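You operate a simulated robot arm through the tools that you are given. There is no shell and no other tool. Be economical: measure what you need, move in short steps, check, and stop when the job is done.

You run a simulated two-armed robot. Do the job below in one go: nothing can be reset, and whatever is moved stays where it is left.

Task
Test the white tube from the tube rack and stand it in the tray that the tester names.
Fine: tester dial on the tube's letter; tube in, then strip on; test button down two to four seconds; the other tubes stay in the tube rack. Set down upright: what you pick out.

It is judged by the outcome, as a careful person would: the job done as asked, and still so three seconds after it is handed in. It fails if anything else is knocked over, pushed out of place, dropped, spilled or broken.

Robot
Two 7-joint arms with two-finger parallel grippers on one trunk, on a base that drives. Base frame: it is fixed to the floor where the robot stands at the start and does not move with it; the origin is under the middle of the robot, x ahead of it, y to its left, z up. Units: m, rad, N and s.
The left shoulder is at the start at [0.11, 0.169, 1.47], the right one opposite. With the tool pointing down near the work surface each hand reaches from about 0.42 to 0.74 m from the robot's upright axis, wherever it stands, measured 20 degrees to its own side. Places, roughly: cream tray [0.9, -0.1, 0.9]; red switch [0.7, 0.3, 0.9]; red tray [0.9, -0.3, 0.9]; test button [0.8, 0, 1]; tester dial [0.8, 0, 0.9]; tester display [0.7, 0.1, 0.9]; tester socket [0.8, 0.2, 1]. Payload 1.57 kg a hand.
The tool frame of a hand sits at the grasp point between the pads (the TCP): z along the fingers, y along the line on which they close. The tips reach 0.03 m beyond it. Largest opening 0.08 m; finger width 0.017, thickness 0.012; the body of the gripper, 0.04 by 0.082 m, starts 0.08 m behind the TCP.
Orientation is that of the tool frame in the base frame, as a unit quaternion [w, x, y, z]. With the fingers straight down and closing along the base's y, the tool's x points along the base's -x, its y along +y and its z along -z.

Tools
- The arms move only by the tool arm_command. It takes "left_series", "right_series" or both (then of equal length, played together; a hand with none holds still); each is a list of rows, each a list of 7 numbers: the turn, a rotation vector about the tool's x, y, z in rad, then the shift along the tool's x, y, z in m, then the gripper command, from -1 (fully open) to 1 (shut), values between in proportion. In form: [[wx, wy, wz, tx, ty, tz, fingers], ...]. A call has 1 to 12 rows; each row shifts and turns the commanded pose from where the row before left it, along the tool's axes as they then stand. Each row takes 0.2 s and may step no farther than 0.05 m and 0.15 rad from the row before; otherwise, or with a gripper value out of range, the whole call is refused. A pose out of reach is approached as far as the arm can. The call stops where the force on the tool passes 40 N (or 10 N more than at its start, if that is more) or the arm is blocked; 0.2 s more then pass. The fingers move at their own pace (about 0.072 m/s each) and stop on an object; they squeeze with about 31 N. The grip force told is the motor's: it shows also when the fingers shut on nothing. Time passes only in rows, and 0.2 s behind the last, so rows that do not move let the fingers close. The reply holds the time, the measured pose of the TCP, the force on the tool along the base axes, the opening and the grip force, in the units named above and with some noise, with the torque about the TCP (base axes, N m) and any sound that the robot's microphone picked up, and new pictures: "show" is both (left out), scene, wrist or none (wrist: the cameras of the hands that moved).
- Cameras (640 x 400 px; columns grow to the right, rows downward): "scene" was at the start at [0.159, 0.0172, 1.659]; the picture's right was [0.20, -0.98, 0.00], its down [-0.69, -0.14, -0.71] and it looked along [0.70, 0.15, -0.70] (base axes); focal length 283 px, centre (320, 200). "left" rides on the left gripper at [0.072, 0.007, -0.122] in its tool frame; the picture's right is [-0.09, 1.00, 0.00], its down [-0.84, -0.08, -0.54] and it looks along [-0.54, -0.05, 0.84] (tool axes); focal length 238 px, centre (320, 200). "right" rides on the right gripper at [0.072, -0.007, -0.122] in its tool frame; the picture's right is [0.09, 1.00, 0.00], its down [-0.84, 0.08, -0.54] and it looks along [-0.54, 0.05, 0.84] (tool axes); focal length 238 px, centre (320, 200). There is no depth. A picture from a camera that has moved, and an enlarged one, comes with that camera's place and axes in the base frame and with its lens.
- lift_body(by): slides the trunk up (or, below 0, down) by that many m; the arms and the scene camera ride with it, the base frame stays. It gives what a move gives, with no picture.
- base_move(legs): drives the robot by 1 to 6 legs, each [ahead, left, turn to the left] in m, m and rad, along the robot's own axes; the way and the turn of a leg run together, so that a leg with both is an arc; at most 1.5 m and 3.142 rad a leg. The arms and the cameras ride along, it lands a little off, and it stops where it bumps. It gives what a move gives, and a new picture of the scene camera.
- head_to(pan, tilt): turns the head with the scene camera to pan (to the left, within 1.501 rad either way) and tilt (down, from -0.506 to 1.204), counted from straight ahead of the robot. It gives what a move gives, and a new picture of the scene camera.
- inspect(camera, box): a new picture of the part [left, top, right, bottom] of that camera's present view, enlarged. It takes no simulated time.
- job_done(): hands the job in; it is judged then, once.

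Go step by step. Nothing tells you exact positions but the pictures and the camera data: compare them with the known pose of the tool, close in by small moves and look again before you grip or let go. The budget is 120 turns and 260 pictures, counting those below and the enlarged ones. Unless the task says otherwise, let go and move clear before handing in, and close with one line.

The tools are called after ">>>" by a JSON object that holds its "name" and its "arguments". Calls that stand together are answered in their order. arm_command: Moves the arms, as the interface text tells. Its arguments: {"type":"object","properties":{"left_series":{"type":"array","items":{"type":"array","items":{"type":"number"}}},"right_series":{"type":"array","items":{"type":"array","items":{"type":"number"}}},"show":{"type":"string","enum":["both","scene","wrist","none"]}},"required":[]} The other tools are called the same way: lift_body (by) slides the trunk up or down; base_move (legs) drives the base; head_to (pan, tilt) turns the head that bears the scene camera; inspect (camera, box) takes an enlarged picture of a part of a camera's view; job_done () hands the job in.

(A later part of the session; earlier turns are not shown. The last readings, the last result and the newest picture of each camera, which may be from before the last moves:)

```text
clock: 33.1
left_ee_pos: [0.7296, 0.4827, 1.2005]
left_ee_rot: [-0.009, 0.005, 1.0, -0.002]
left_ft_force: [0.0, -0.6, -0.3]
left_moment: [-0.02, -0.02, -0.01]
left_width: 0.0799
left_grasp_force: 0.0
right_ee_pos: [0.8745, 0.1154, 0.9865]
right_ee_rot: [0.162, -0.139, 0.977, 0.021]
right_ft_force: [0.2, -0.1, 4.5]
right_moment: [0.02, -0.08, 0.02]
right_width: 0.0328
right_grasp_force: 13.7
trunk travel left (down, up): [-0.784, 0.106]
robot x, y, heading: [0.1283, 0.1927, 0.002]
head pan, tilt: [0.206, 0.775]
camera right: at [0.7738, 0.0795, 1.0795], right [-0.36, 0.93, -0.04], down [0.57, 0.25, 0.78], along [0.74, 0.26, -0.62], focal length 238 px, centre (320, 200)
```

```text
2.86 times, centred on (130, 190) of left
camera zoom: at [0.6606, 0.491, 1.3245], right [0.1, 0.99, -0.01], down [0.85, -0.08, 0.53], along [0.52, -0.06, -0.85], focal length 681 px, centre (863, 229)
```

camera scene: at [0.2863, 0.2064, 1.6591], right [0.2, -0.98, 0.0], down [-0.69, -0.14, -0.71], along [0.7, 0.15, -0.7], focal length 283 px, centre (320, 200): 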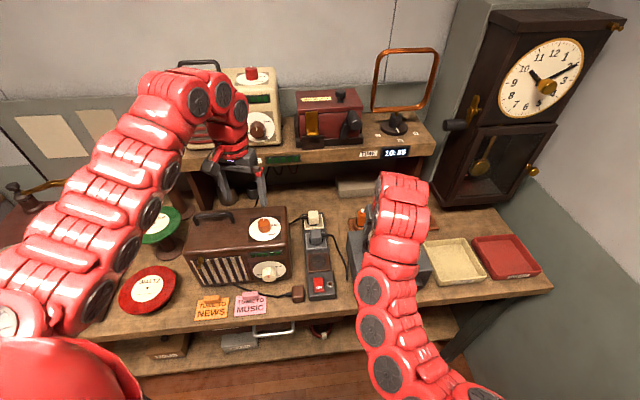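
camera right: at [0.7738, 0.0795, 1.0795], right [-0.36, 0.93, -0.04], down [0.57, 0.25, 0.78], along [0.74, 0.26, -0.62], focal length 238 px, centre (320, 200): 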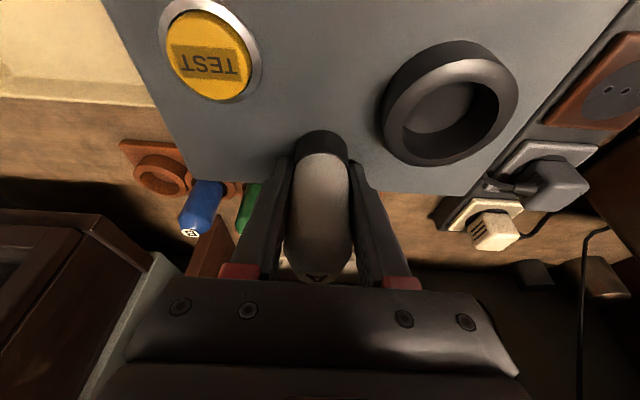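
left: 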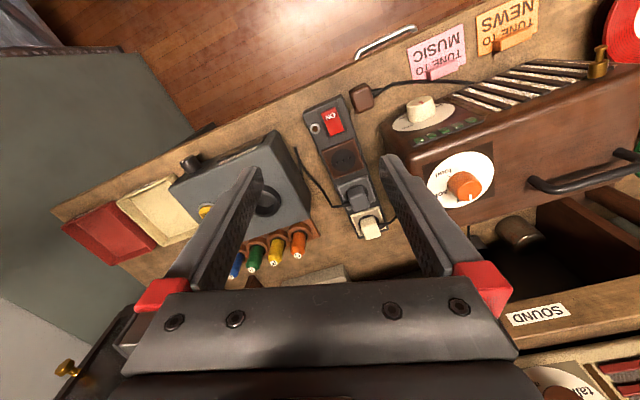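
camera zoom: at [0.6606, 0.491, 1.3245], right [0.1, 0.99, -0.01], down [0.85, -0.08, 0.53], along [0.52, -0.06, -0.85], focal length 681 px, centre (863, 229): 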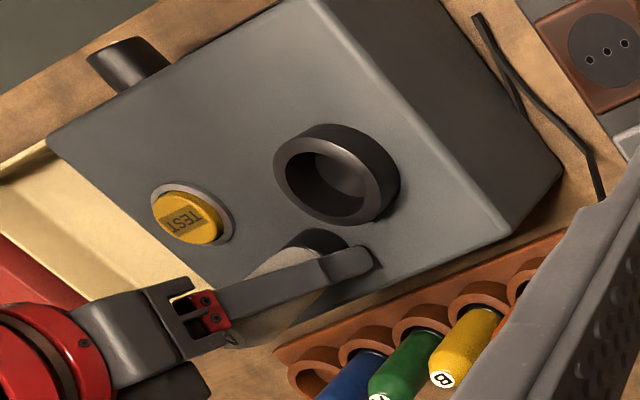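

The tube touches the tester's top (4.5 N). I open a little to let it stand, then look.

>>> {"name": "arm_command", "arguments": {"right_series": [[0, 0, 0, 0, 0, 0, -0.1], [0, 0, 0, 0, 0, 0, -0.1], [0, 0, 0, 0, 0, 0, -0.1]], "show": "wrist"}}

>>> {"name": "inspect", "arguments": {"camera": "right", "box": [360, 20, 540, 190]}}

>>> {"name": "inspect", "arguments": {"camera": "left", "box": [50, 120, 210, 260]}}

```text
clock: 33.9
left_ee_pos: [0.7291, 0.4817, 1.2015]
left_ee_rot: [-0.009, 0.005, 1.0, -0.003]
left_ft_force: [0.5, 0.1, 0.4]
left_moment: [-0.01, 0.0, -0.01]
left_width: 0.0799
left_grasp_force: 0.1
right_ee_pos: [0.8742, 0.1146, 0.9863]
right_ee_rot: [0.163, -0.14, 0.977, 0.021]
right_ft_force: [0.7, -2.0, 1.8]
right_moment: [0.01, 0.05, 0.0]
right_width: 0.0427
right_grasp_force: 0.0
trunk travel left (down, up): [-0.784, 0.106]
robot x, y, heading: [0.1282, 0.1915, 0.001]
head pan, tilt: [0.206, 0.775]
camera right: at [0.7735, 0.0789, 1.0789], right [-0.36, 0.93, -0.04], down [0.57, 0.25, 0.78], along [0.74, 0.26, -0.62], focal length 238 px, centre (320, 200)
```

right: 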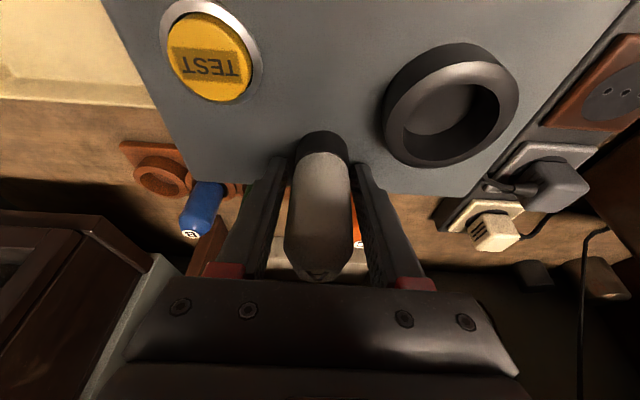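

```text
2.35 times, centred on (450, 105) of right
camera zoom: at [0.7735, 0.0789, 1.0789], right [-0.36, 0.93, -0.04], down [0.57, 0.25, 0.78], along [0.74, 0.26, -0.62], focal length 561 px, centre (14, 424)
```

zoom: 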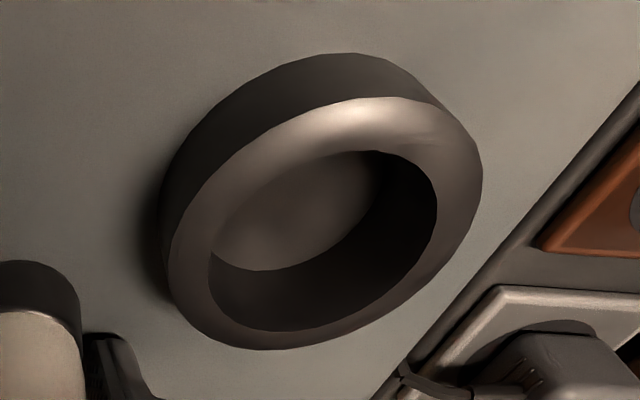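

```text
2.86 times, centred on (130, 190) of left
camera zoom: at [0.6607, 0.4902, 1.3245], right [0.1, 0.99, -0.01], down [0.85, -0.08, 0.53], along [0.52, -0.06, -0.85], focal length 681 px, centre (863, 229)
```

zoom: 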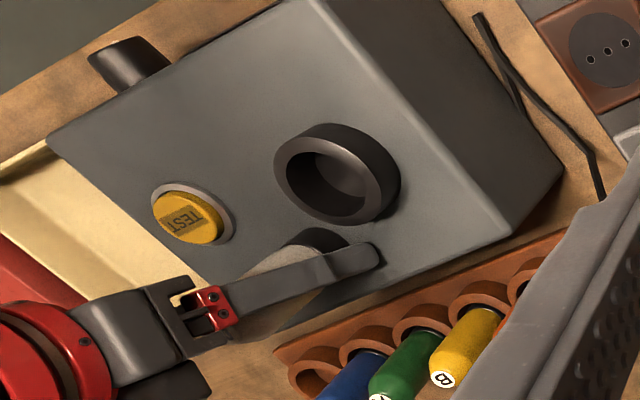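

The tube stands upright on the tester. I raise the open hand 2.2 cm and regrip.

>>> {"name": "arm_command", "arguments": {"right_series": [[0, 0, 0, -0.0036, 0, -0.0104, -0.1], [0, 0, 0, -0.0036, 0, -0.0104, -0.1], [0, 0, 0, 0, 0, 0, 0.5], [0, 0, 0, 0, 0, 0, 1], [0, 0, 0, 0, 0, 0, 1]], "show": "wrist"}}

>>> {"name": "inspect", "arguments": {"camera": "left", "box": [50, 120, 210, 260]}}

```text
clock: 35.1
left_ee_pos: [0.7315, 0.4817, 1.2012]
left_ee_rot: [-0.009, 0.004, 1.0, -0.002]
left_ft_force: [-0.4, 0.1, 0.4]
left_moment: [0.0, -0.05, 0.0]
left_width: 0.0802
left_grasp_force: 0.3
right_ee_pos: [0.8739, 0.1152, 1.0061]
right_ee_rot: [0.162, -0.139, 0.977, 0.021]
right_ft_force: [0.3, 0.3, 0.3]
right_moment: [0.04, -0.03, 0.0]
right_width: 0.0328
right_grasp_force: 13.8
trunk travel left (down, up): [-0.784, 0.106]
robot x, y, heading: [0.1306, 0.1938, -0.002]
head pan, tilt: [0.206, 0.775]
camera right: at [0.7742, 0.0793, 1.1003], right [-0.36, 0.93, -0.04], down [0.57, 0.25, 0.78], along [0.74, 0.26, -0.62], focal length 238 px, centre (320, 200)
```

right: 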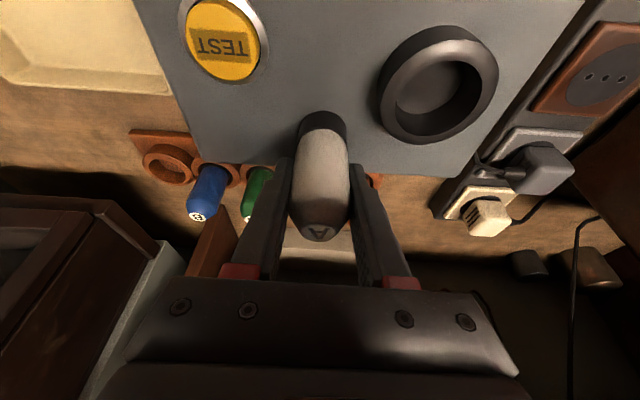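

```text
2.86 times, centred on (130, 190) of left
camera zoom: at [0.661, 0.4907, 1.3243], right [0.1, 0.99, -0.01], down [0.85, -0.08, 0.53], along [0.52, -0.06, -0.85], focal length 681 px, centre (863, 229)
```

zoom: 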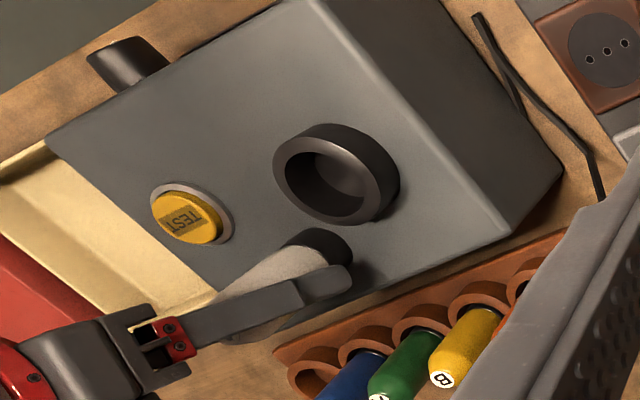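

I use this view for an exact relative measurement: both tube base and ring base stand on the same surface.

>>> {"name": "inspect", "arguments": {"camera": "right", "box": [280, 10, 520, 160]}}

>>> {"name": "inspect", "arguments": {"camera": "left", "box": [110, 150, 200, 230]}}

```text
2.67 times, centred on (400, 85) of right
camera zoom: at [0.7742, 0.0793, 1.1003], right [-0.36, 0.93, -0.04], down [0.57, 0.25, 0.78], along [0.74, 0.26, -0.62], focal length 636 px, centre (107, 507)
```

zoom: 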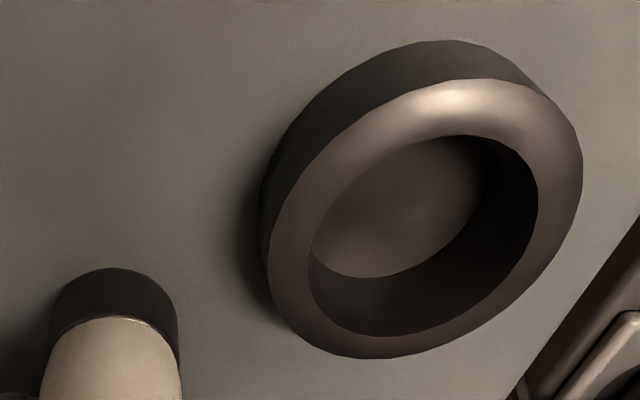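

```text
5.00 times, centred on (155, 190) of left
camera zoom: at [0.661, 0.4907, 1.3243], right [0.1, 0.99, -0.01], down [0.85, -0.08, 0.53], along [0.52, -0.06, -0.85], focal length 1192 px, centre (1145, 250)
```

zoom: 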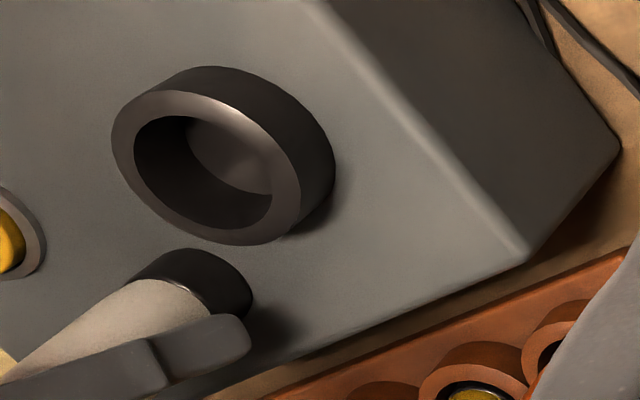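

Both views agree: the tube must move by (−0.0585, +0.0462), so earlier I was ~4 mm short in y. Lift, move, and lower partly.

>>> {"name": "arm_command", "arguments": {"right_series": [[0, 0, 0, -0.0114, 0, -0.0332, 1], [0, 0, 0, 0.0205, 0.0304, -0.0072, 1], [0, 0, 0, 0.0205, 0.0303, -0.0071, 1], [0, 0, 0, 0, 0, 0, 1]], "show": "none"}}

>>> {"name": "inspect", "arguments": {"camera": "right", "box": [270, 60, 390, 240]}}

>>> {"name": "inspect", "arguments": {"camera": "left", "box": [90, 140, 180, 220]}}

```text
clock: 36.1
left_ee_pos: [0.7306, 0.4816, 1.201]
left_ee_rot: [-0.008, 0.005, 1.0, -0.003]
left_ft_force: [0.1, -0.2, -0.3]
left_moment: [-0.01, 0.03, -0.02]
left_width: 0.0802
left_grasp_force: 0.1
right_ee_pos: [0.8157, 0.1594, 1.042]
right_ee_rot: [0.162, -0.14, 0.977, 0.02]
right_ft_force: [0.5, 0.6, -0.6]
right_moment: [0.01, -0.01, 0.05]
right_width: 0.0328
right_grasp_force: 14.1
trunk travel left (down, up): [-0.784, 0.106]
robot x, y, heading: [0.1297, 0.1912, -0.003]
head pan, tilt: [0.206, 0.775]
```

```text
2.22 times, centred on (330, 150) of right
camera zoom: at [0.716, 0.1252, 1.135], right [-0.36, 0.93, -0.03], down [0.57, 0.25, 0.78], along [0.74, 0.26, -0.62], focal length 530 px, centre (298, 311)
```

zoom: 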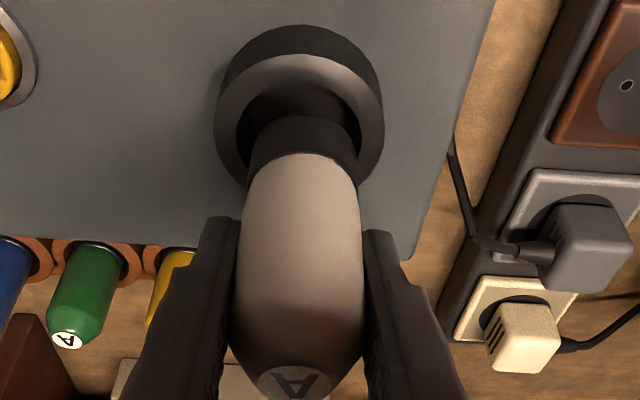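

```text
5.00 times, centred on (135, 180) of left
camera zoom: at [0.6616, 0.4899, 1.3242], right [0.1, 0.99, -0.01], down [0.85, -0.08, 0.53], along [0.52, -0.06, -0.85], focal length 1192 px, centre (1245, 300)
```

zoom: 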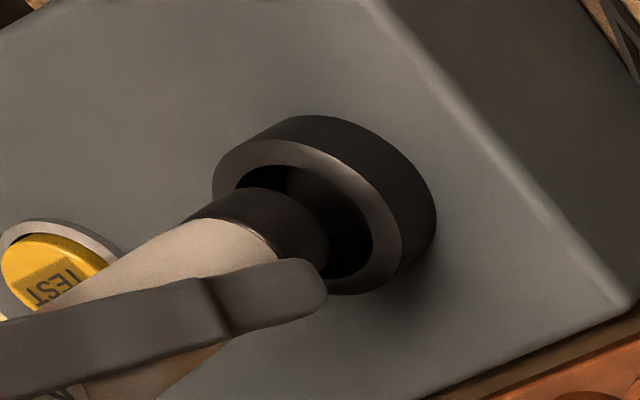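

Position looks within tolerance. I lower about 2 cm and check whether the tube slips in the grip.

>>> {"name": "arm_command", "arguments": {"right_series": [[0, 0, 0, 0.0016, 0, 0.0057, 1], [0, 0, 0, 0.002, 0, 0.0057, 1], [0, 0, 0, 0.002, 0, 0.0057, 1], [0, 0, 0, 0, 0, 0, 1]], "show": "none"}}

>>> {"name": "inspect", "arguments": {"camera": "right", "box": [270, 60, 390, 240]}}

>>> {"name": "inspect", "arguments": {"camera": "left", "box": [90, 140, 180, 220]}}

```text
clock: 37.1
left_ee_pos: [0.7299, 0.4826, 1.2021]
left_ee_rot: [-0.009, 0.004, 1.0, -0.002]
left_ft_force: [-0.3, 0.8, -0.1]
left_moment: [-0.04, 0.03, -0.01]
left_width: 0.0799
left_grasp_force: 0.1
right_ee_pos: [0.8145, 0.1608, 1.0251]
right_ee_rot: [0.162, -0.139, 0.977, 0.02]
right_ft_force: [4.2, -0.1, 10.7]
right_moment: [0.14, -0.06, -0.03]
right_width: 0.0332
right_grasp_force: 14.1
trunk travel left (down, up): [-0.784, 0.106]
robot x, y, heading: [0.1243, 0.1907, -0.005]
head pan, tilt: [0.206, 0.775]
```

```text
2.22 times, centred on (330, 150) of right
camera zoom: at [0.7152, 0.1256, 1.1179], right [-0.36, 0.93, -0.04], down [0.57, 0.25, 0.78], along [0.74, 0.26, -0.62], focal length 530 px, centre (298, 311)
```

zoom: 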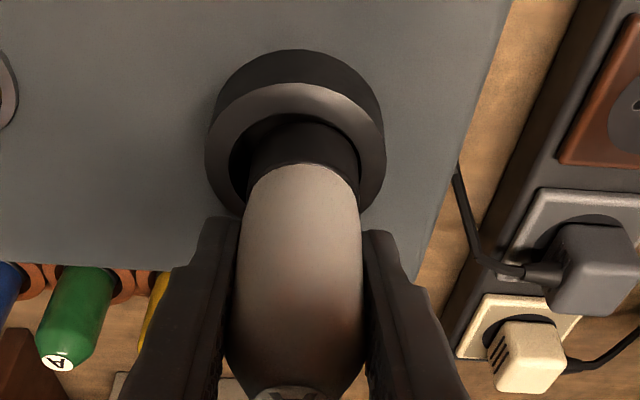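

```text
5.00 times, centred on (135, 180) of left
camera zoom: at [0.6604, 0.4904, 1.3247], right [0.1, 0.99, -0.01], down [0.85, -0.08, 0.53], along [0.53, -0.06, -0.85], focal length 1192 px, centre (1245, 300)
```

zoom: 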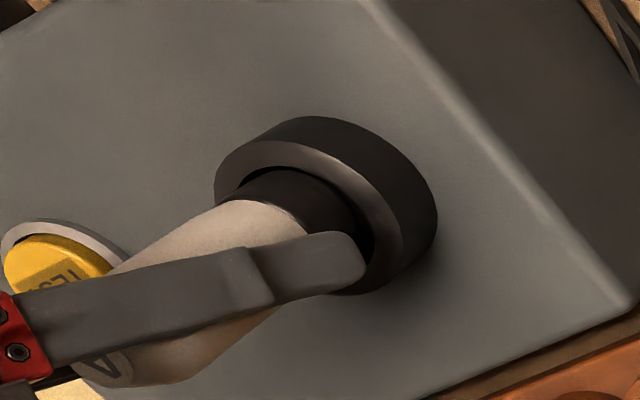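

The wrist view shows the tube is now about 2–3 mm too far to +y. I raise a little, correct and lower again.

>>> {"name": "arm_command", "arguments": {"right_series": [[0, 0, 0, -0.0016, 0, -0.0047, 1], [0, 0, 0, -0.0011, -0.0033, 0.0004, 1], [0, 0, 0, 0.0016, 0, 0.0047, 1], [0, 0, 0, 0.0016, 0, 0.0047, 1], [0, 0, 0, 0, 0, 0, 1]], "show": "none"}}

>>> {"name": "inspect", "arguments": {"camera": "right", "box": [270, 60, 390, 240]}}

```text
clock: 38.3
left_ee_pos: [0.729, 0.4828, 1.201]
left_ee_rot: [-0.008, 0.004, 1.0, -0.004]
left_ft_force: [-0.5, 0.6, 0.4]
left_moment: [0.04, -0.02, 0.0]
left_width: 0.0799
left_grasp_force: 0.0
right_ee_pos: [0.8179, 0.1583, 1.0186]
right_ee_rot: [0.162, -0.14, 0.977, 0.021]
right_ft_force: [-0.4, -0.6, 0.0]
right_moment: [-0.01, -0.02, 0.0]
right_width: 0.0329
right_grasp_force: 13.5
trunk travel left (down, up): [-0.784, 0.106]
robot x, y, heading: [0.1262, 0.1916, 0.003]
head pan, tilt: [0.206, 0.775]
```

```text
2.22 times, centred on (330, 150) of right
camera zoom: at [0.7176, 0.123, 1.1124], right [-0.36, 0.93, -0.04], down [0.57, 0.25, 0.78], along [0.74, 0.26, -0.62], focal length 530 px, centre (298, 311)
```

zoom: 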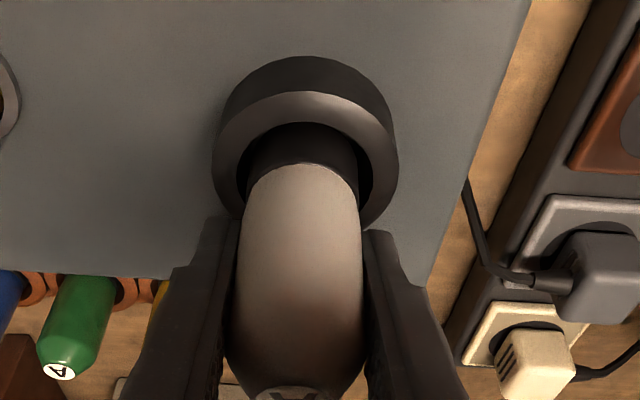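

No force and now deeper than before: it is entering the hole. I lower further.

>>> {"name": "arm_command", "arguments": {"right_series": [[0, 0, 0, 0.0013, 0, 0.0038, 1], [0, 0, 0, 0.0011, 0, 0.0032, 1], [0, 0, 0, 0, 0, 0, 1]], "show": "none"}}

>>> {"name": "inspect", "arguments": {"camera": "right", "box": [270, 60, 390, 240]}}

>>> {"name": "inspect", "arguments": {"camera": "left", "box": [90, 140, 180, 220]}}

```text
clock: 39.1
left_ee_pos: [0.731, 0.4831, 1.2012]
left_ee_rot: [-0.008, 0.004, 1.0, -0.003]
left_ft_force: [0.0, 0.1, 0.1]
left_moment: [-0.04, 0.0, 0.0]
left_width: 0.0799
left_grasp_force: 0.0
right_ee_pos: [0.8173, 0.1587, 1.0118]
right_ee_rot: [0.162, -0.139, 0.977, 0.02]
right_ft_force: [-0.9, -0.3, -1.6]
right_moment: [-0.04, -0.01, 0.04]
right_width: 0.033
right_grasp_force: 13.9
trunk travel left (down, up): [-0.784, 0.106]
robot x, y, heading: [0.1288, 0.1875, -0.001]
head pan, tilt: [0.206, 0.775]
```

```text
2.22 times, centred on (330, 150) of right
camera zoom: at [0.7177, 0.1233, 1.1047], right [-0.36, 0.93, -0.04], down [0.57, 0.25, 0.78], along [0.74, 0.26, -0.62], focal length 530 px, centre (298, 311)
```

zoom: 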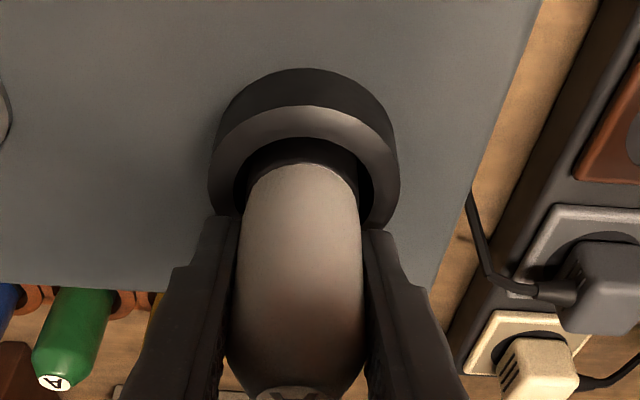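

```text
5.00 times, centred on (135, 180) of left
camera zoom: at [0.6611, 0.4907, 1.3243], right [0.1, 0.99, -0.01], down [0.85, -0.08, 0.53], along [0.52, -0.06, -0.85], focal length 1192 px, centre (1245, 300)
```

zoom: 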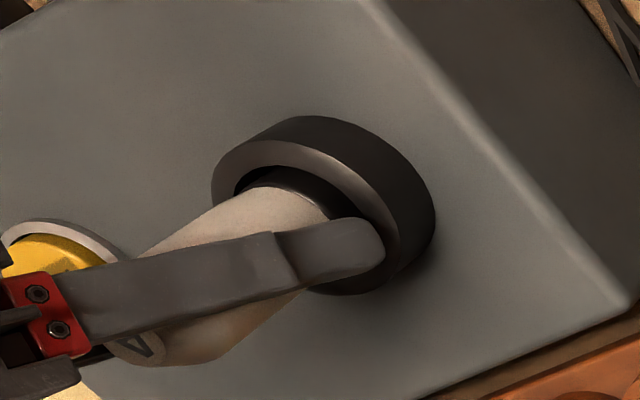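

It is well inside the hole without force. I lower 2 mm more and release.

>>> {"name": "arm_command", "arguments": {"right_series": [[0, 0, 0, 0.0006, 0, 0.0019, 1], [0, 0, 0, 0, 0, 0, 0.0], [0, 0, 0, 0, 0, 0, -0.25], [0, 0, 0, 0, 0, 0, -0.25]], "show": "wrist"}}

>>> {"name": "inspect", "arguments": {"camera": "left", "box": [90, 140, 180, 220]}}

```text
clock: 40.1
left_ee_pos: [0.7307, 0.4825, 1.2012]
left_ee_rot: [-0.009, 0.004, 1.0, -0.002]
left_ft_force: [-0.2, -0.1, 0.2]
left_moment: [0.0, -0.02, 0.04]
left_width: 0.08
left_grasp_force: 0.1
right_ee_pos: [0.818, 0.1586, 1.0106]
right_ee_rot: [0.163, -0.14, 0.977, 0.019]
right_ft_force: [-0.9, -0.7, -0.4]
right_moment: [-0.03, 0.0, -0.01]
right_width: 0.05
right_grasp_force: 0.1
trunk travel left (down, up): [-0.784, 0.106]
robot x, y, heading: [0.1284, 0.1923, 0.002]
head pan, tilt: [0.206, 0.775]
camera right: at [0.7177, 0.1233, 1.103], right [-0.36, 0.93, -0.04], down [0.57, 0.25, 0.78], along [0.74, 0.26, -0.62], focal length 238 px, centre (320, 200)
```

right: 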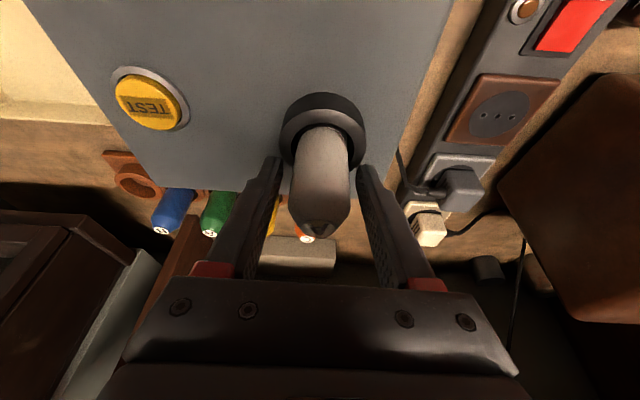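

```text
5.00 times, centred on (135, 180) of left
camera zoom: at [0.661, 0.4907, 1.3243], right [0.1, 0.99, -0.01], down [0.85, -0.08, 0.53], along [0.52, -0.06, -0.85], focal length 1192 px, centre (1245, 300)
```

zoom: 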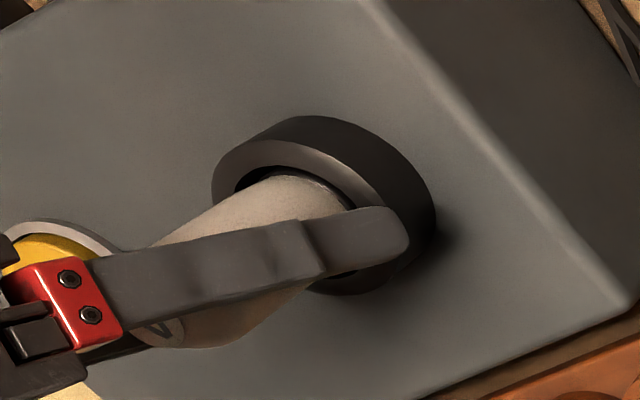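

The tube dropped into place. I retreat the right hand up and toward the button, and bring the closed left hand toward the red switch at ≈ (0.696, 0.297, 0.903).

>>> {"name": "arm_command", "arguments": {"right_series": [[0, 0, 0, 0, 0, -0.04, -0.25], [0, 0, 0, 0, 0, -0.04, -0.25], [0, 0, 0, 0, 0, -0.03, -0.25], [0, 0, 0, 0, -0.035, 0, 0.5], [0, 0, 0, 0, -0.035, 0, 1], [0, 0, 0, 0, -0.03, 0, 1]], "left_series": [[0, 0, 0, 0, 0, 0, 0], [0, 0, 0, 0, 0, 0, 1], [0, 0, 0, 0, -0.02, 0.01, 1], [0, 0, 0, 0, -0.045, 0.02, 1], [0, 0, 0, 0, -0.045, 0.02, 1], [0, 0, 0, 0, -0.045, 0.02, 1]]}}

```text
clock: 41.5
left_ee_pos: [0.7397, 0.4305, 1.1981]
left_ee_rot: [-0.01, 0.004, 1.0, -0.004]
left_ft_force: [-0.8, -1.0, -0.4]
left_moment: [-0.01, 0.01, -0.01]
left_width: 0.0
left_grasp_force: 21.4
left hand out of reach, approached as far as the arm can: row 3, 4, 5, 6
right_ee_pos: [0.8122, 0.0533, 1.1152]
right_ee_rot: [0.162, -0.14, 0.977, 0.02]
right_ft_force: [0.4, -0.7, -0.7]
right_moment: [0.02, 0.03, 0.04]
right_width: 0.0
right_grasp_force: 21.6
trunk travel left (down, up): [-0.784, 0.106]
robot x, y, heading: [0.1288, 0.1911, -0.001]
head pan, tilt: [0.206, 0.775]
camera scene: at [0.286, 0.2075, 1.6591], right [0.21, -0.98, 0.0], down [-0.68, -0.14, -0.71], along [0.7, 0.15, -0.7], focal length 283 px, centre (320, 200)
camera right: at [0.7115, 0.018, 1.2079], right [-0.36, 0.93, -0.04], down [0.57, 0.25, 0.78], along [0.74, 0.26, -0.62], focal length 238 px, centre (320, 200)
camera left: at [0.6717, 0.439, 1.3222], right [0.1, 0.99, -0.01], down [0.85, -0.08, 0.52], along [0.52, -0.06, -0.85], focal length 238 px, centre (320, 200)
```

scene: 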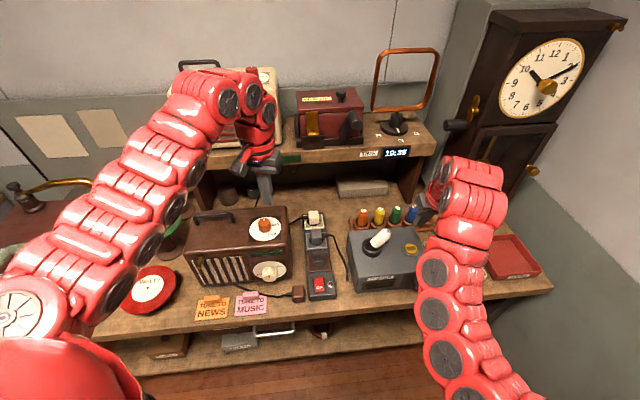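
right: 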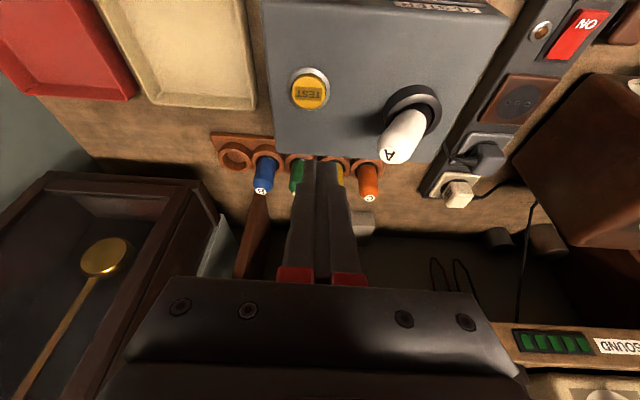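
left: 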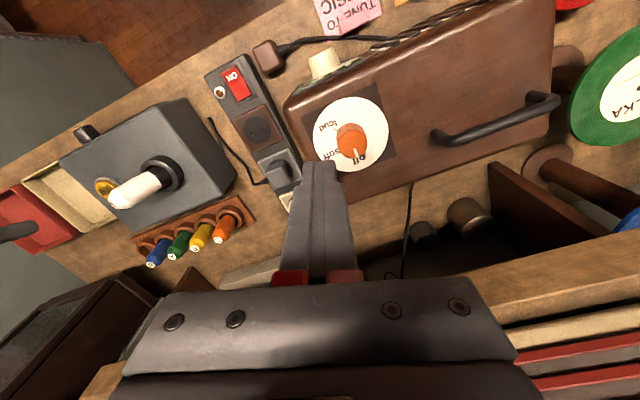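

>>> {"name": "inspect", "arguments": {"camera": "scene", "box": [330, 200, 450, 290]}}

>>> {"name": "inspect", "arguments": {"camera": "left", "box": [60, 120, 260, 260]}}

>>> {"name": "inspect", "arguments": {"camera": "left", "box": [190, 40, 310, 220]}}

```text
4.44 times, centred on (390, 245) of scene
camera zoom: at [0.286, 0.2075, 1.6591], right [0.21, -0.98, 0.0], down [-0.68, -0.14, -0.71], along [0.7, 0.15, -0.7], focal length 1259 px, centre (9, 0)
```

zoom: 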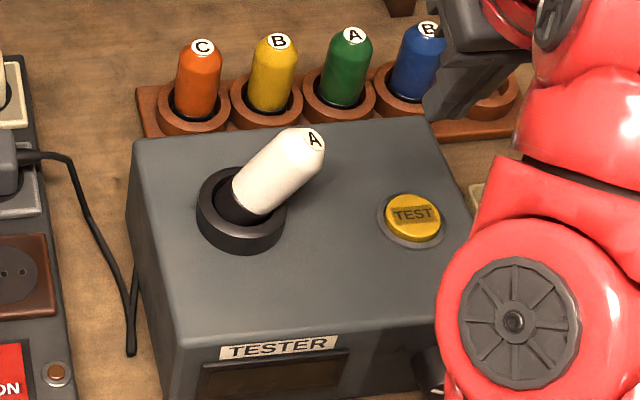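

```text
2.86 times, centred on (160, 190) of left
camera zoom: at [0.6717, 0.439, 1.3222], right [0.1, 0.99, -0.01], down [0.85, -0.08, 0.52], along [0.52, -0.06, -0.85], focal length 681 px, centre (777, 229)
```

zoom: 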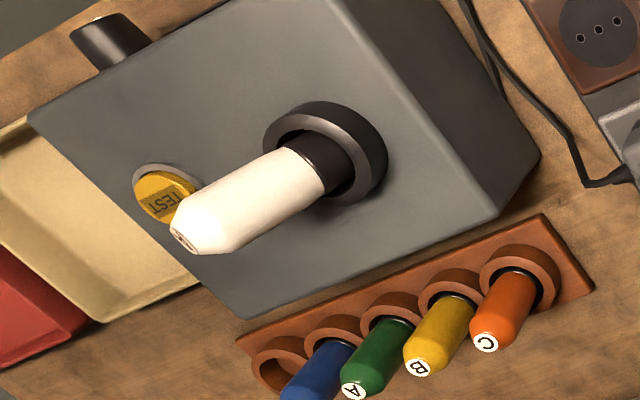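

```text
2.22 times, centred on (250, 130) of left
camera zoom: at [0.6717, 0.439, 1.3222], right [0.1, 0.99, -0.01], down [0.85, -0.08, 0.52], along [0.52, -0.06, -0.85], focal length 530 px, centre (476, 356)
```

zoom: 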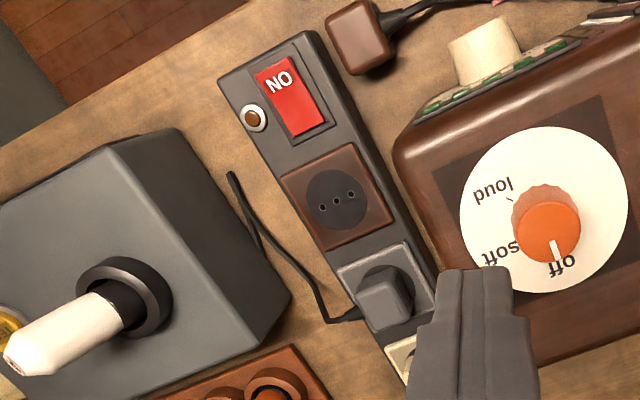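

The tube is leaning ~30° toward −y on the socket rim (the retreating fingers must have dragged its top). I'll push it upright from the −y side with the closed right fingers; first I move beside it.

>>> {"name": "arm_command", "arguments": {"right_series": [[0, 0, 0, 0.0042, 0.0148, 0, 1], [0, 0, 0, 0, 0, 0.047, 1], [0, 0, 0, 0, 0, 0.0468, 1], [0, 0, 0, 0, 0, 0, 1]], "show": "wrist"}}

>>> {"name": "inspect", "arguments": {"camera": "left", "box": [60, 120, 260, 260]}}

```text
clock: 42.5
left_ee_pos: [0.7397, 0.4315, 1.1992]
left_ee_rot: [-0.01, 0.004, 1.0, -0.004]
left_ft_force: [-0.3, 0.4, -0.7]
left_moment: [0.01, -0.02, -0.02]
left_width: 0.0
left_grasp_force: 21.5
right_ee_pos: [0.8332, 0.075, 1.0244]
right_ee_rot: [0.163, -0.14, 0.976, 0.021]
right_ft_force: [0.1, 0.5, -0.1]
right_moment: [-0.01, -0.01, 0.0]
right_width: 0.0
right_grasp_force: 21.3
trunk travel left (down, up): [-0.784, 0.106]
robot x, y, heading: [0.1307, 0.1899, 0.001]
head pan, tilt: [0.206, 0.775]
camera right: at [0.7323, 0.0394, 1.117], right [-0.36, 0.93, -0.04], down [0.57, 0.25, 0.78], along [0.74, 0.26, -0.62], focal length 238 px, centre (320, 200)
```

right: 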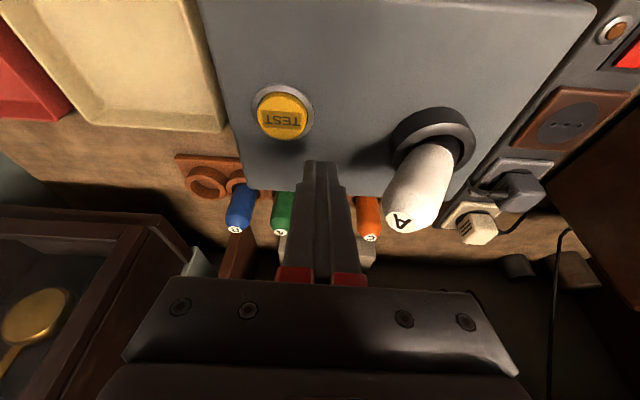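

```text
2.86 times, centred on (160, 190) of left
camera zoom: at [0.671, 0.4396, 1.3224], right [0.1, 0.99, -0.01], down [0.85, -0.08, 0.53], along [0.52, -0.06, -0.85], focal length 681 px, centre (777, 229)
```

zoom: 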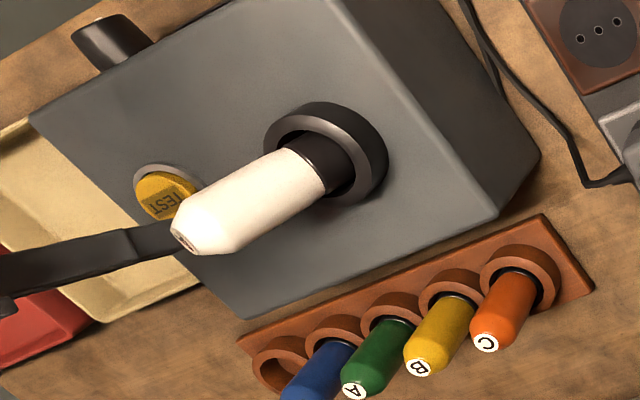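

>>> {"name": "arm_command", "arguments": {"right_series": [[0, 0, 0, 0, 0.012, 0, 1], [0, 0, 0, 0, 0.012, 0, 1], [0, 0, 0, 0, 0.01, 0, 1], [0, 0, 0, 0, 0.008, 0, 1], [0, 0, 0, 0, 0.007, 0, 1]], "show": "wrist"}}

>>> {"name": "inspect", "arguments": {"camera": "left", "box": [60, 120, 260, 260]}}

>>> {"name": "inspect", "arguments": {"camera": "scene", "box": [330, 200, 450, 290]}}

```text
clock: 43.7
left_ee_pos: [0.74, 0.4315, 1.1994]
left_ee_rot: [-0.01, 0.004, 1.0, -0.004]
left_ft_force: [0.0, 0.1, -1.0]
left_moment: [0.01, -0.02, 0.0]
left_width: 0.0
left_grasp_force: 21.2
right_ee_pos: [0.8203, 0.1199, 1.0247]
right_ee_rot: [0.163, -0.139, 0.977, 0.02]
right_ft_force: [-0.3, 0.2, -0.3]
right_moment: [-0.02, 0.02, 0.0]
right_width: 0.0002
right_grasp_force: 21.4
trunk travel left (down, up): [-0.784, 0.106]
robot x, y, heading: [0.1274, 0.1895, -0.001]
head pan, tilt: [0.206, 0.775]
camera right: at [0.7186, 0.086, 1.1168], right [-0.36, 0.93, -0.04], down [0.57, 0.25, 0.78], along [0.74, 0.26, -0.62], focal length 238 px, centre (320, 200)
```

right: 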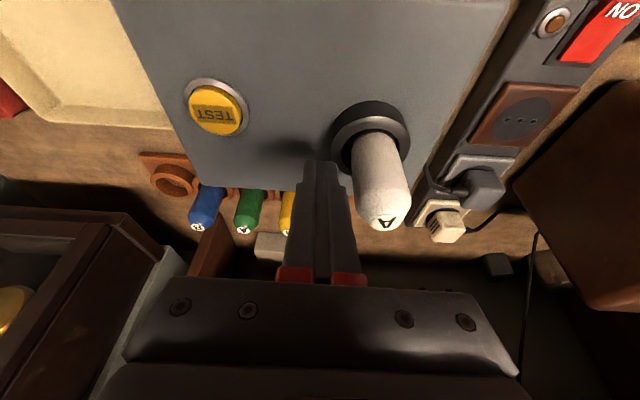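

```text
2.86 times, centred on (160, 190) of left
camera zoom: at [0.672, 0.4391, 1.322], right [0.1, 0.99, -0.01], down [0.85, -0.08, 0.52], along [0.52, -0.06, -0.85], focal length 681 px, centre (777, 229)
```

zoom: 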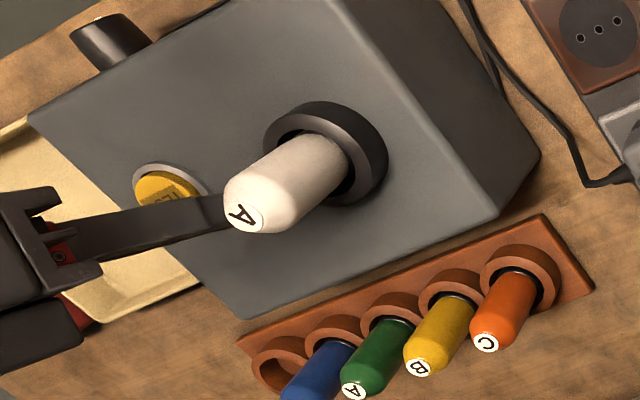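

```text
4.44 times, centred on (390, 245) of scene
camera zoom: at [0.2863, 0.2077, 1.6591], right [0.2, -0.98, 0.0], down [-0.69, -0.14, -0.71], along [0.7, 0.15, -0.7], focal length 1259 px, centre (9, 0)
```

zoom: 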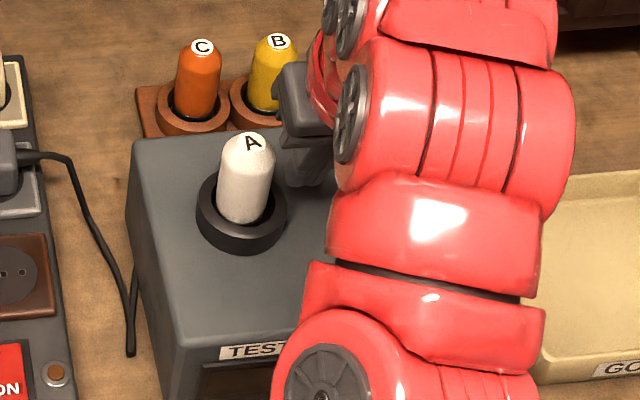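

The tube is now upright and fully seated. I move the right hand away (sideways, then up), and lower the left hand toward the switch.

>>> {"name": "arm_command", "arguments": {"right_series": [[0, 0, 0, 0, -0.02, 0, 1], [0, 0, 0, 0, -0.03, 0, 1], [0, 0, 0, 0, -0.03, -0.02, 1], [0, 0, 0, 0, 0, -0.03, 1], [0, 0, 0, 0, 0, 0, 1], [0, 0, 0, 0, 0, 0, 1]], "left_series": [[0, 0, 0, 0, -0.02, 0.04, 1], [0, 0, 0, 0, -0.03, 0.03, 1], [0, 0, 0, 0.01, -0.035, 0.02, 1], [0, 0, 0, 0.01, -0.035, 0.02, 1], [0, 0, 0, 0.01, -0.015, 0.02, 1], [0, 0, 0, 0, 0, 0, 1]]}}

>>> {"name": "inspect", "arguments": {"camera": "scene", "box": [280, 200, 440, 300]}}

```text
clock: 45.1
left_ee_pos: [0.7414, 0.4305, 1.1993]
left_ee_rot: [-0.011, 0.004, 1.0, -0.003]
left_ft_force: [-0.1, -0.4, -0.7]
left_moment: [-0.02, -0.05, -0.01]
left_width: 0.0
left_grasp_force: 21.4
left hand out of reach, approached as far as the arm can: row 1, 2, 3, 4, 5
right_ee_pos: [0.8262, 0.0392, 1.0718]
right_ee_rot: [0.162, -0.14, 0.977, 0.021]
right_ft_force: [-0.2, 0.0, 0.2]
right_moment: [0.01, 0.03, 0.01]
right_width: 0.0
right_grasp_force: 21.1
trunk travel left (down, up): [-0.784, 0.106]
robot x, y, heading: [0.1252, 0.1856, 0.002]
head pan, tilt: [0.206, 0.775]
camera scene: at [0.2865, 0.2072, 1.659], right [0.2, -0.98, 0.0], down [-0.69, -0.14, -0.71], along [0.7, 0.15, -0.7], focal length 283 px, centre (320, 200)
camera right: at [0.7254, 0.0045, 1.1645], right [-0.36, 0.93, -0.04], down [0.57, 0.25, 0.78], along [0.74, 0.26, -0.62], focal length 238 px, centre (320, 200)
camera left: at [0.6721, 0.4386, 1.322], right [0.1, 0.99, -0.01], down [0.85, -0.08, 0.52], along [0.52, -0.06, -0.85], focal length 238 px, centre (320, 200)
```

scene: 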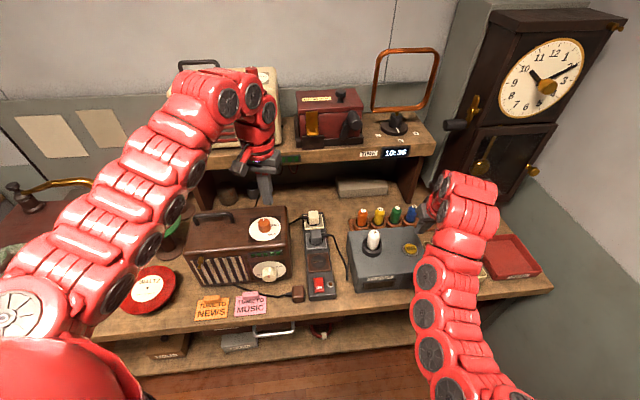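
right: 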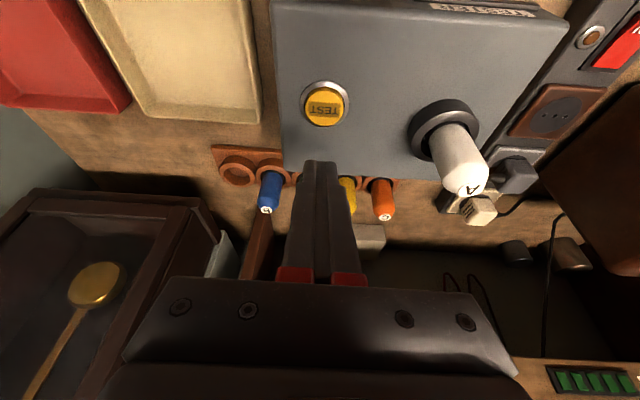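
left: 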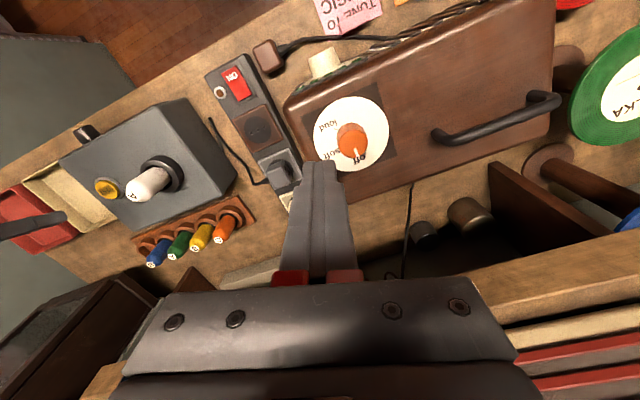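

```text
4.00 times, centred on (360, 250) of scene
camera zoom: at [0.2865, 0.2072, 1.659], right [0.2, -0.98, 0.0], down [-0.69, -0.14, -0.71], along [0.7, 0.15, -0.7], focal length 1133 px, centre (160, 0)
```

zoom: 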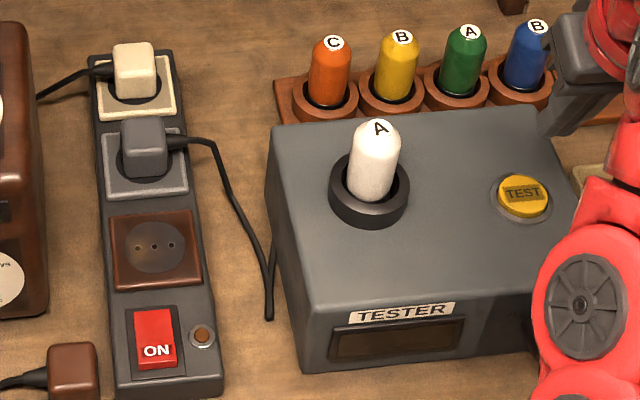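

>>> {"name": "arm_command", "arguments": {"left_series": [[0, 0, 0, -0.04, -0.01, 0, 1], [0, 0, 0, -0.03, -0.01, 0.02, 1], [0, 0, 0, 0, -0.02, 0.04, 1], [0, 0, 0, 0, -0.02, 0.04, 1], [0, 0, 0, 0, -0.03, 0.02, 1], [0, 0, 0, 0.01, -0.03, 0, 1], [0, 0, 0, 0.03, -0.02, 0, 1], [0, 0, 0, 0.03, 0, 0, 1]]}}

```text
clock: 46.9
left_ee_pos: [0.7657, 0.285, 1.081]
left_ee_rot: [-0.01, 0.003, 1.0, -0.001]
left_ft_force: [-0.4, -1.2, 1.3]
left_moment: [0.05, 0.0, 0.01]
left_width: 0.0
left_grasp_force: 21.2
left hand out of reach, approached as far as the arm can: row 8
right_ee_pos: [0.8263, 0.0395, 1.0725]
right_ee_rot: [0.162, -0.139, 0.977, 0.021]
right_ft_force: [-0.3, -0.9, -0.5]
right_moment: [0.01, -0.01, 0.04]
right_width: 0.0001
right_grasp_force: 21.1
trunk travel left (down, up): [-0.784, 0.106]
robot x, y, heading: [0.1256, 0.1904, -0.004]
head pan, tilt: [0.206, 0.775]
camera scene: at [0.2869, 0.2063, 1.659], right [0.2, -0.98, 0.0], down [-0.69, -0.14, -0.71], along [0.7, 0.15, -0.7], focal length 283 px, centre (320, 200)
camera left: at [0.6967, 0.2937, 1.2032], right [0.1, 1.0, -0.01], down [0.85, -0.08, 0.53], along [0.52, -0.06, -0.85], focal length 238 px, centre (320, 200)
```

scene: 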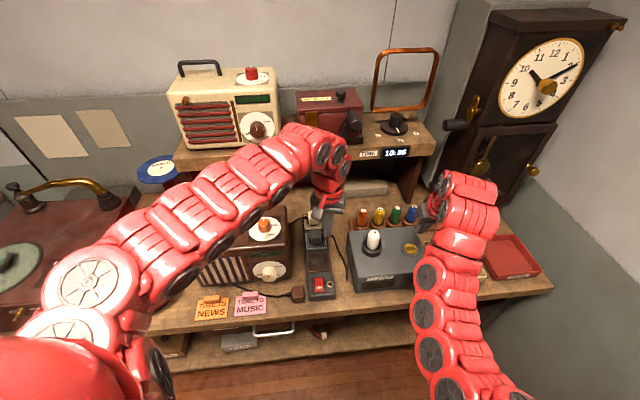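
left: 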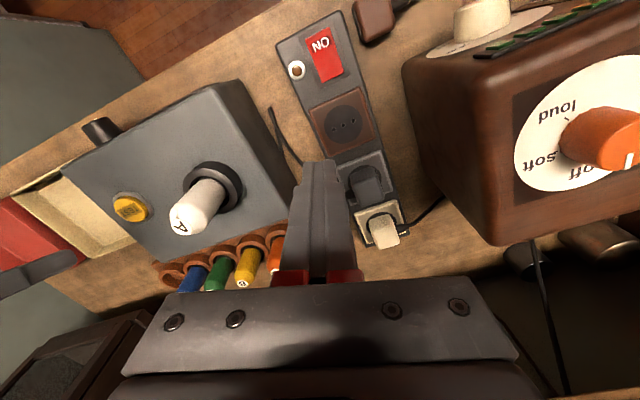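

>>> {"name": "inspect", "arguments": {"camera": "left", "box": [270, 0, 390, 120]}}

>>> {"name": "inspect", "arguments": {"camera": "scene", "box": [295, 265, 345, 305]}}

```text
3.33 times, centred on (330, 60) of left
camera zoom: at [0.6967, 0.2937, 1.2032], right [0.1, 1.0, -0.01], down [0.85, -0.08, 0.53], along [0.52, -0.06, -0.85], focal length 794 px, centre (287, 667)
```

zoom: 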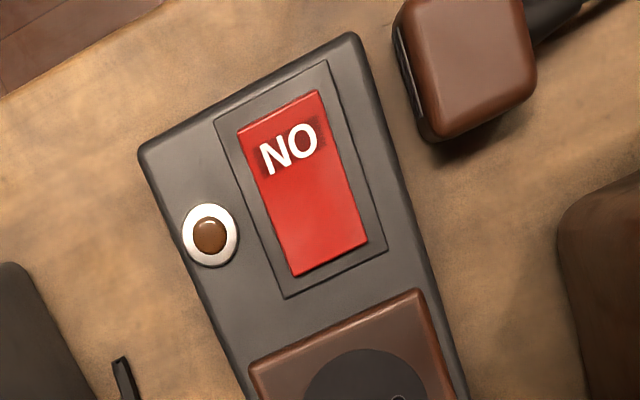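

```text
10.00 times, centred on (320, 285) of scene
camera zoom: at [0.2869, 0.2063, 1.659], right [0.2, -0.98, 0.0], down [-0.69, -0.14, -0.71], along [0.7, 0.15, -0.7], focal length 2832 px, centre (320, -650)
```

zoom: 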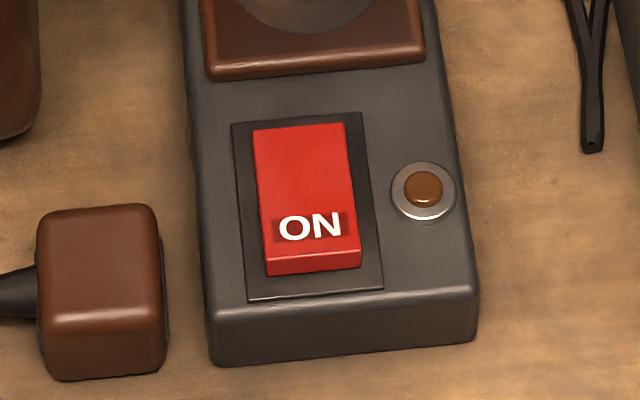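

The rocker's front end (ON) stands up at ≈ (0.686, 0.293, 0.905), so that end must be pressed. I lower the left hand and move it back above it.

>>> {"name": "arm_command", "arguments": {"left_series": [[0, 0, 0, 0, 0, 0.045, 1], [0, 0, 0, 0, 0, 0.045, 1], [0, 0, 0, 0.04, 0.004, 0, 1], [0, 0, 0, 0.04, 0.0045, 0, 1], [0, 0, 0, 0, 0, 0, 1]]}}

>>> {"name": "inspect", "arguments": {"camera": "scene", "box": [285, 230, 375, 310]}}

```text
clock: 48.1
left_ee_pos: [0.74, 0.2867, 0.9663]
left_ee_rot: [-0.011, 0.004, 1.0, -0.002]
left_ft_force: [0.3, 0.1, -0.3]
left_moment: [-0.03, 0.04, 0.01]
left_width: 0.0
left_grasp_force: 21.7
left hand out of reach, approached as far as the arm can: row 3, 4
right_ee_pos: [0.8252, 0.0393, 1.0728]
right_ee_rot: [0.162, -0.139, 0.977, 0.019]
right_ft_force: [-0.4, 0.6, 0.1]
right_moment: [0.03, 0.0, -0.01]
right_width: 0.0
right_grasp_force: 21.4
trunk travel left (down, up): [-0.784, 0.106]
robot x, y, heading: [0.1264, 0.1905, -0.001]
head pan, tilt: [0.206, 0.775]
camera scene: at [0.2862, 0.2077, 1.6591], right [0.2, -0.98, 0.0], down [-0.68, -0.14, -0.71], along [0.7, 0.15, -0.7], focal length 283 px, centre (320, 200)
camera left: at [0.6717, 0.2956, 1.0909], right [0.1, 0.99, -0.01], down [0.85, -0.08, 0.53], along [0.52, -0.06, -0.85], focal length 238 px, centre (320, 200)
```

scene: 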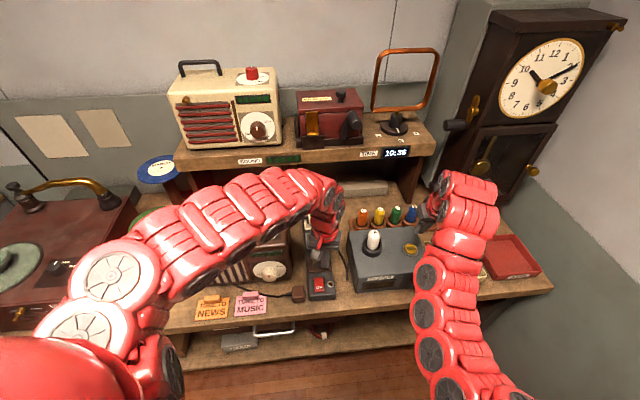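
left: 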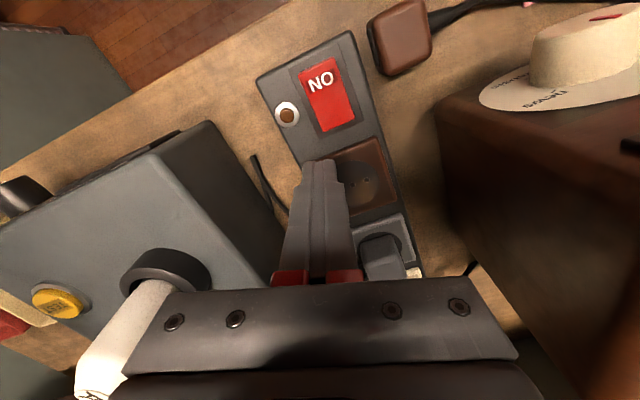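

```text
5.00 times, centred on (330, 270) of scene
camera zoom: at [0.2862, 0.2077, 1.6591], right [0.2, -0.98, 0.0], down [-0.68, -0.14, -0.71], along [0.7, 0.15, -0.7], focal length 1416 px, centre (270, -150)
```

zoom: 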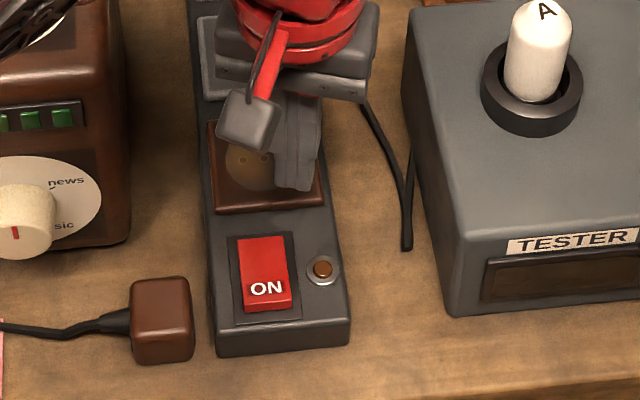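

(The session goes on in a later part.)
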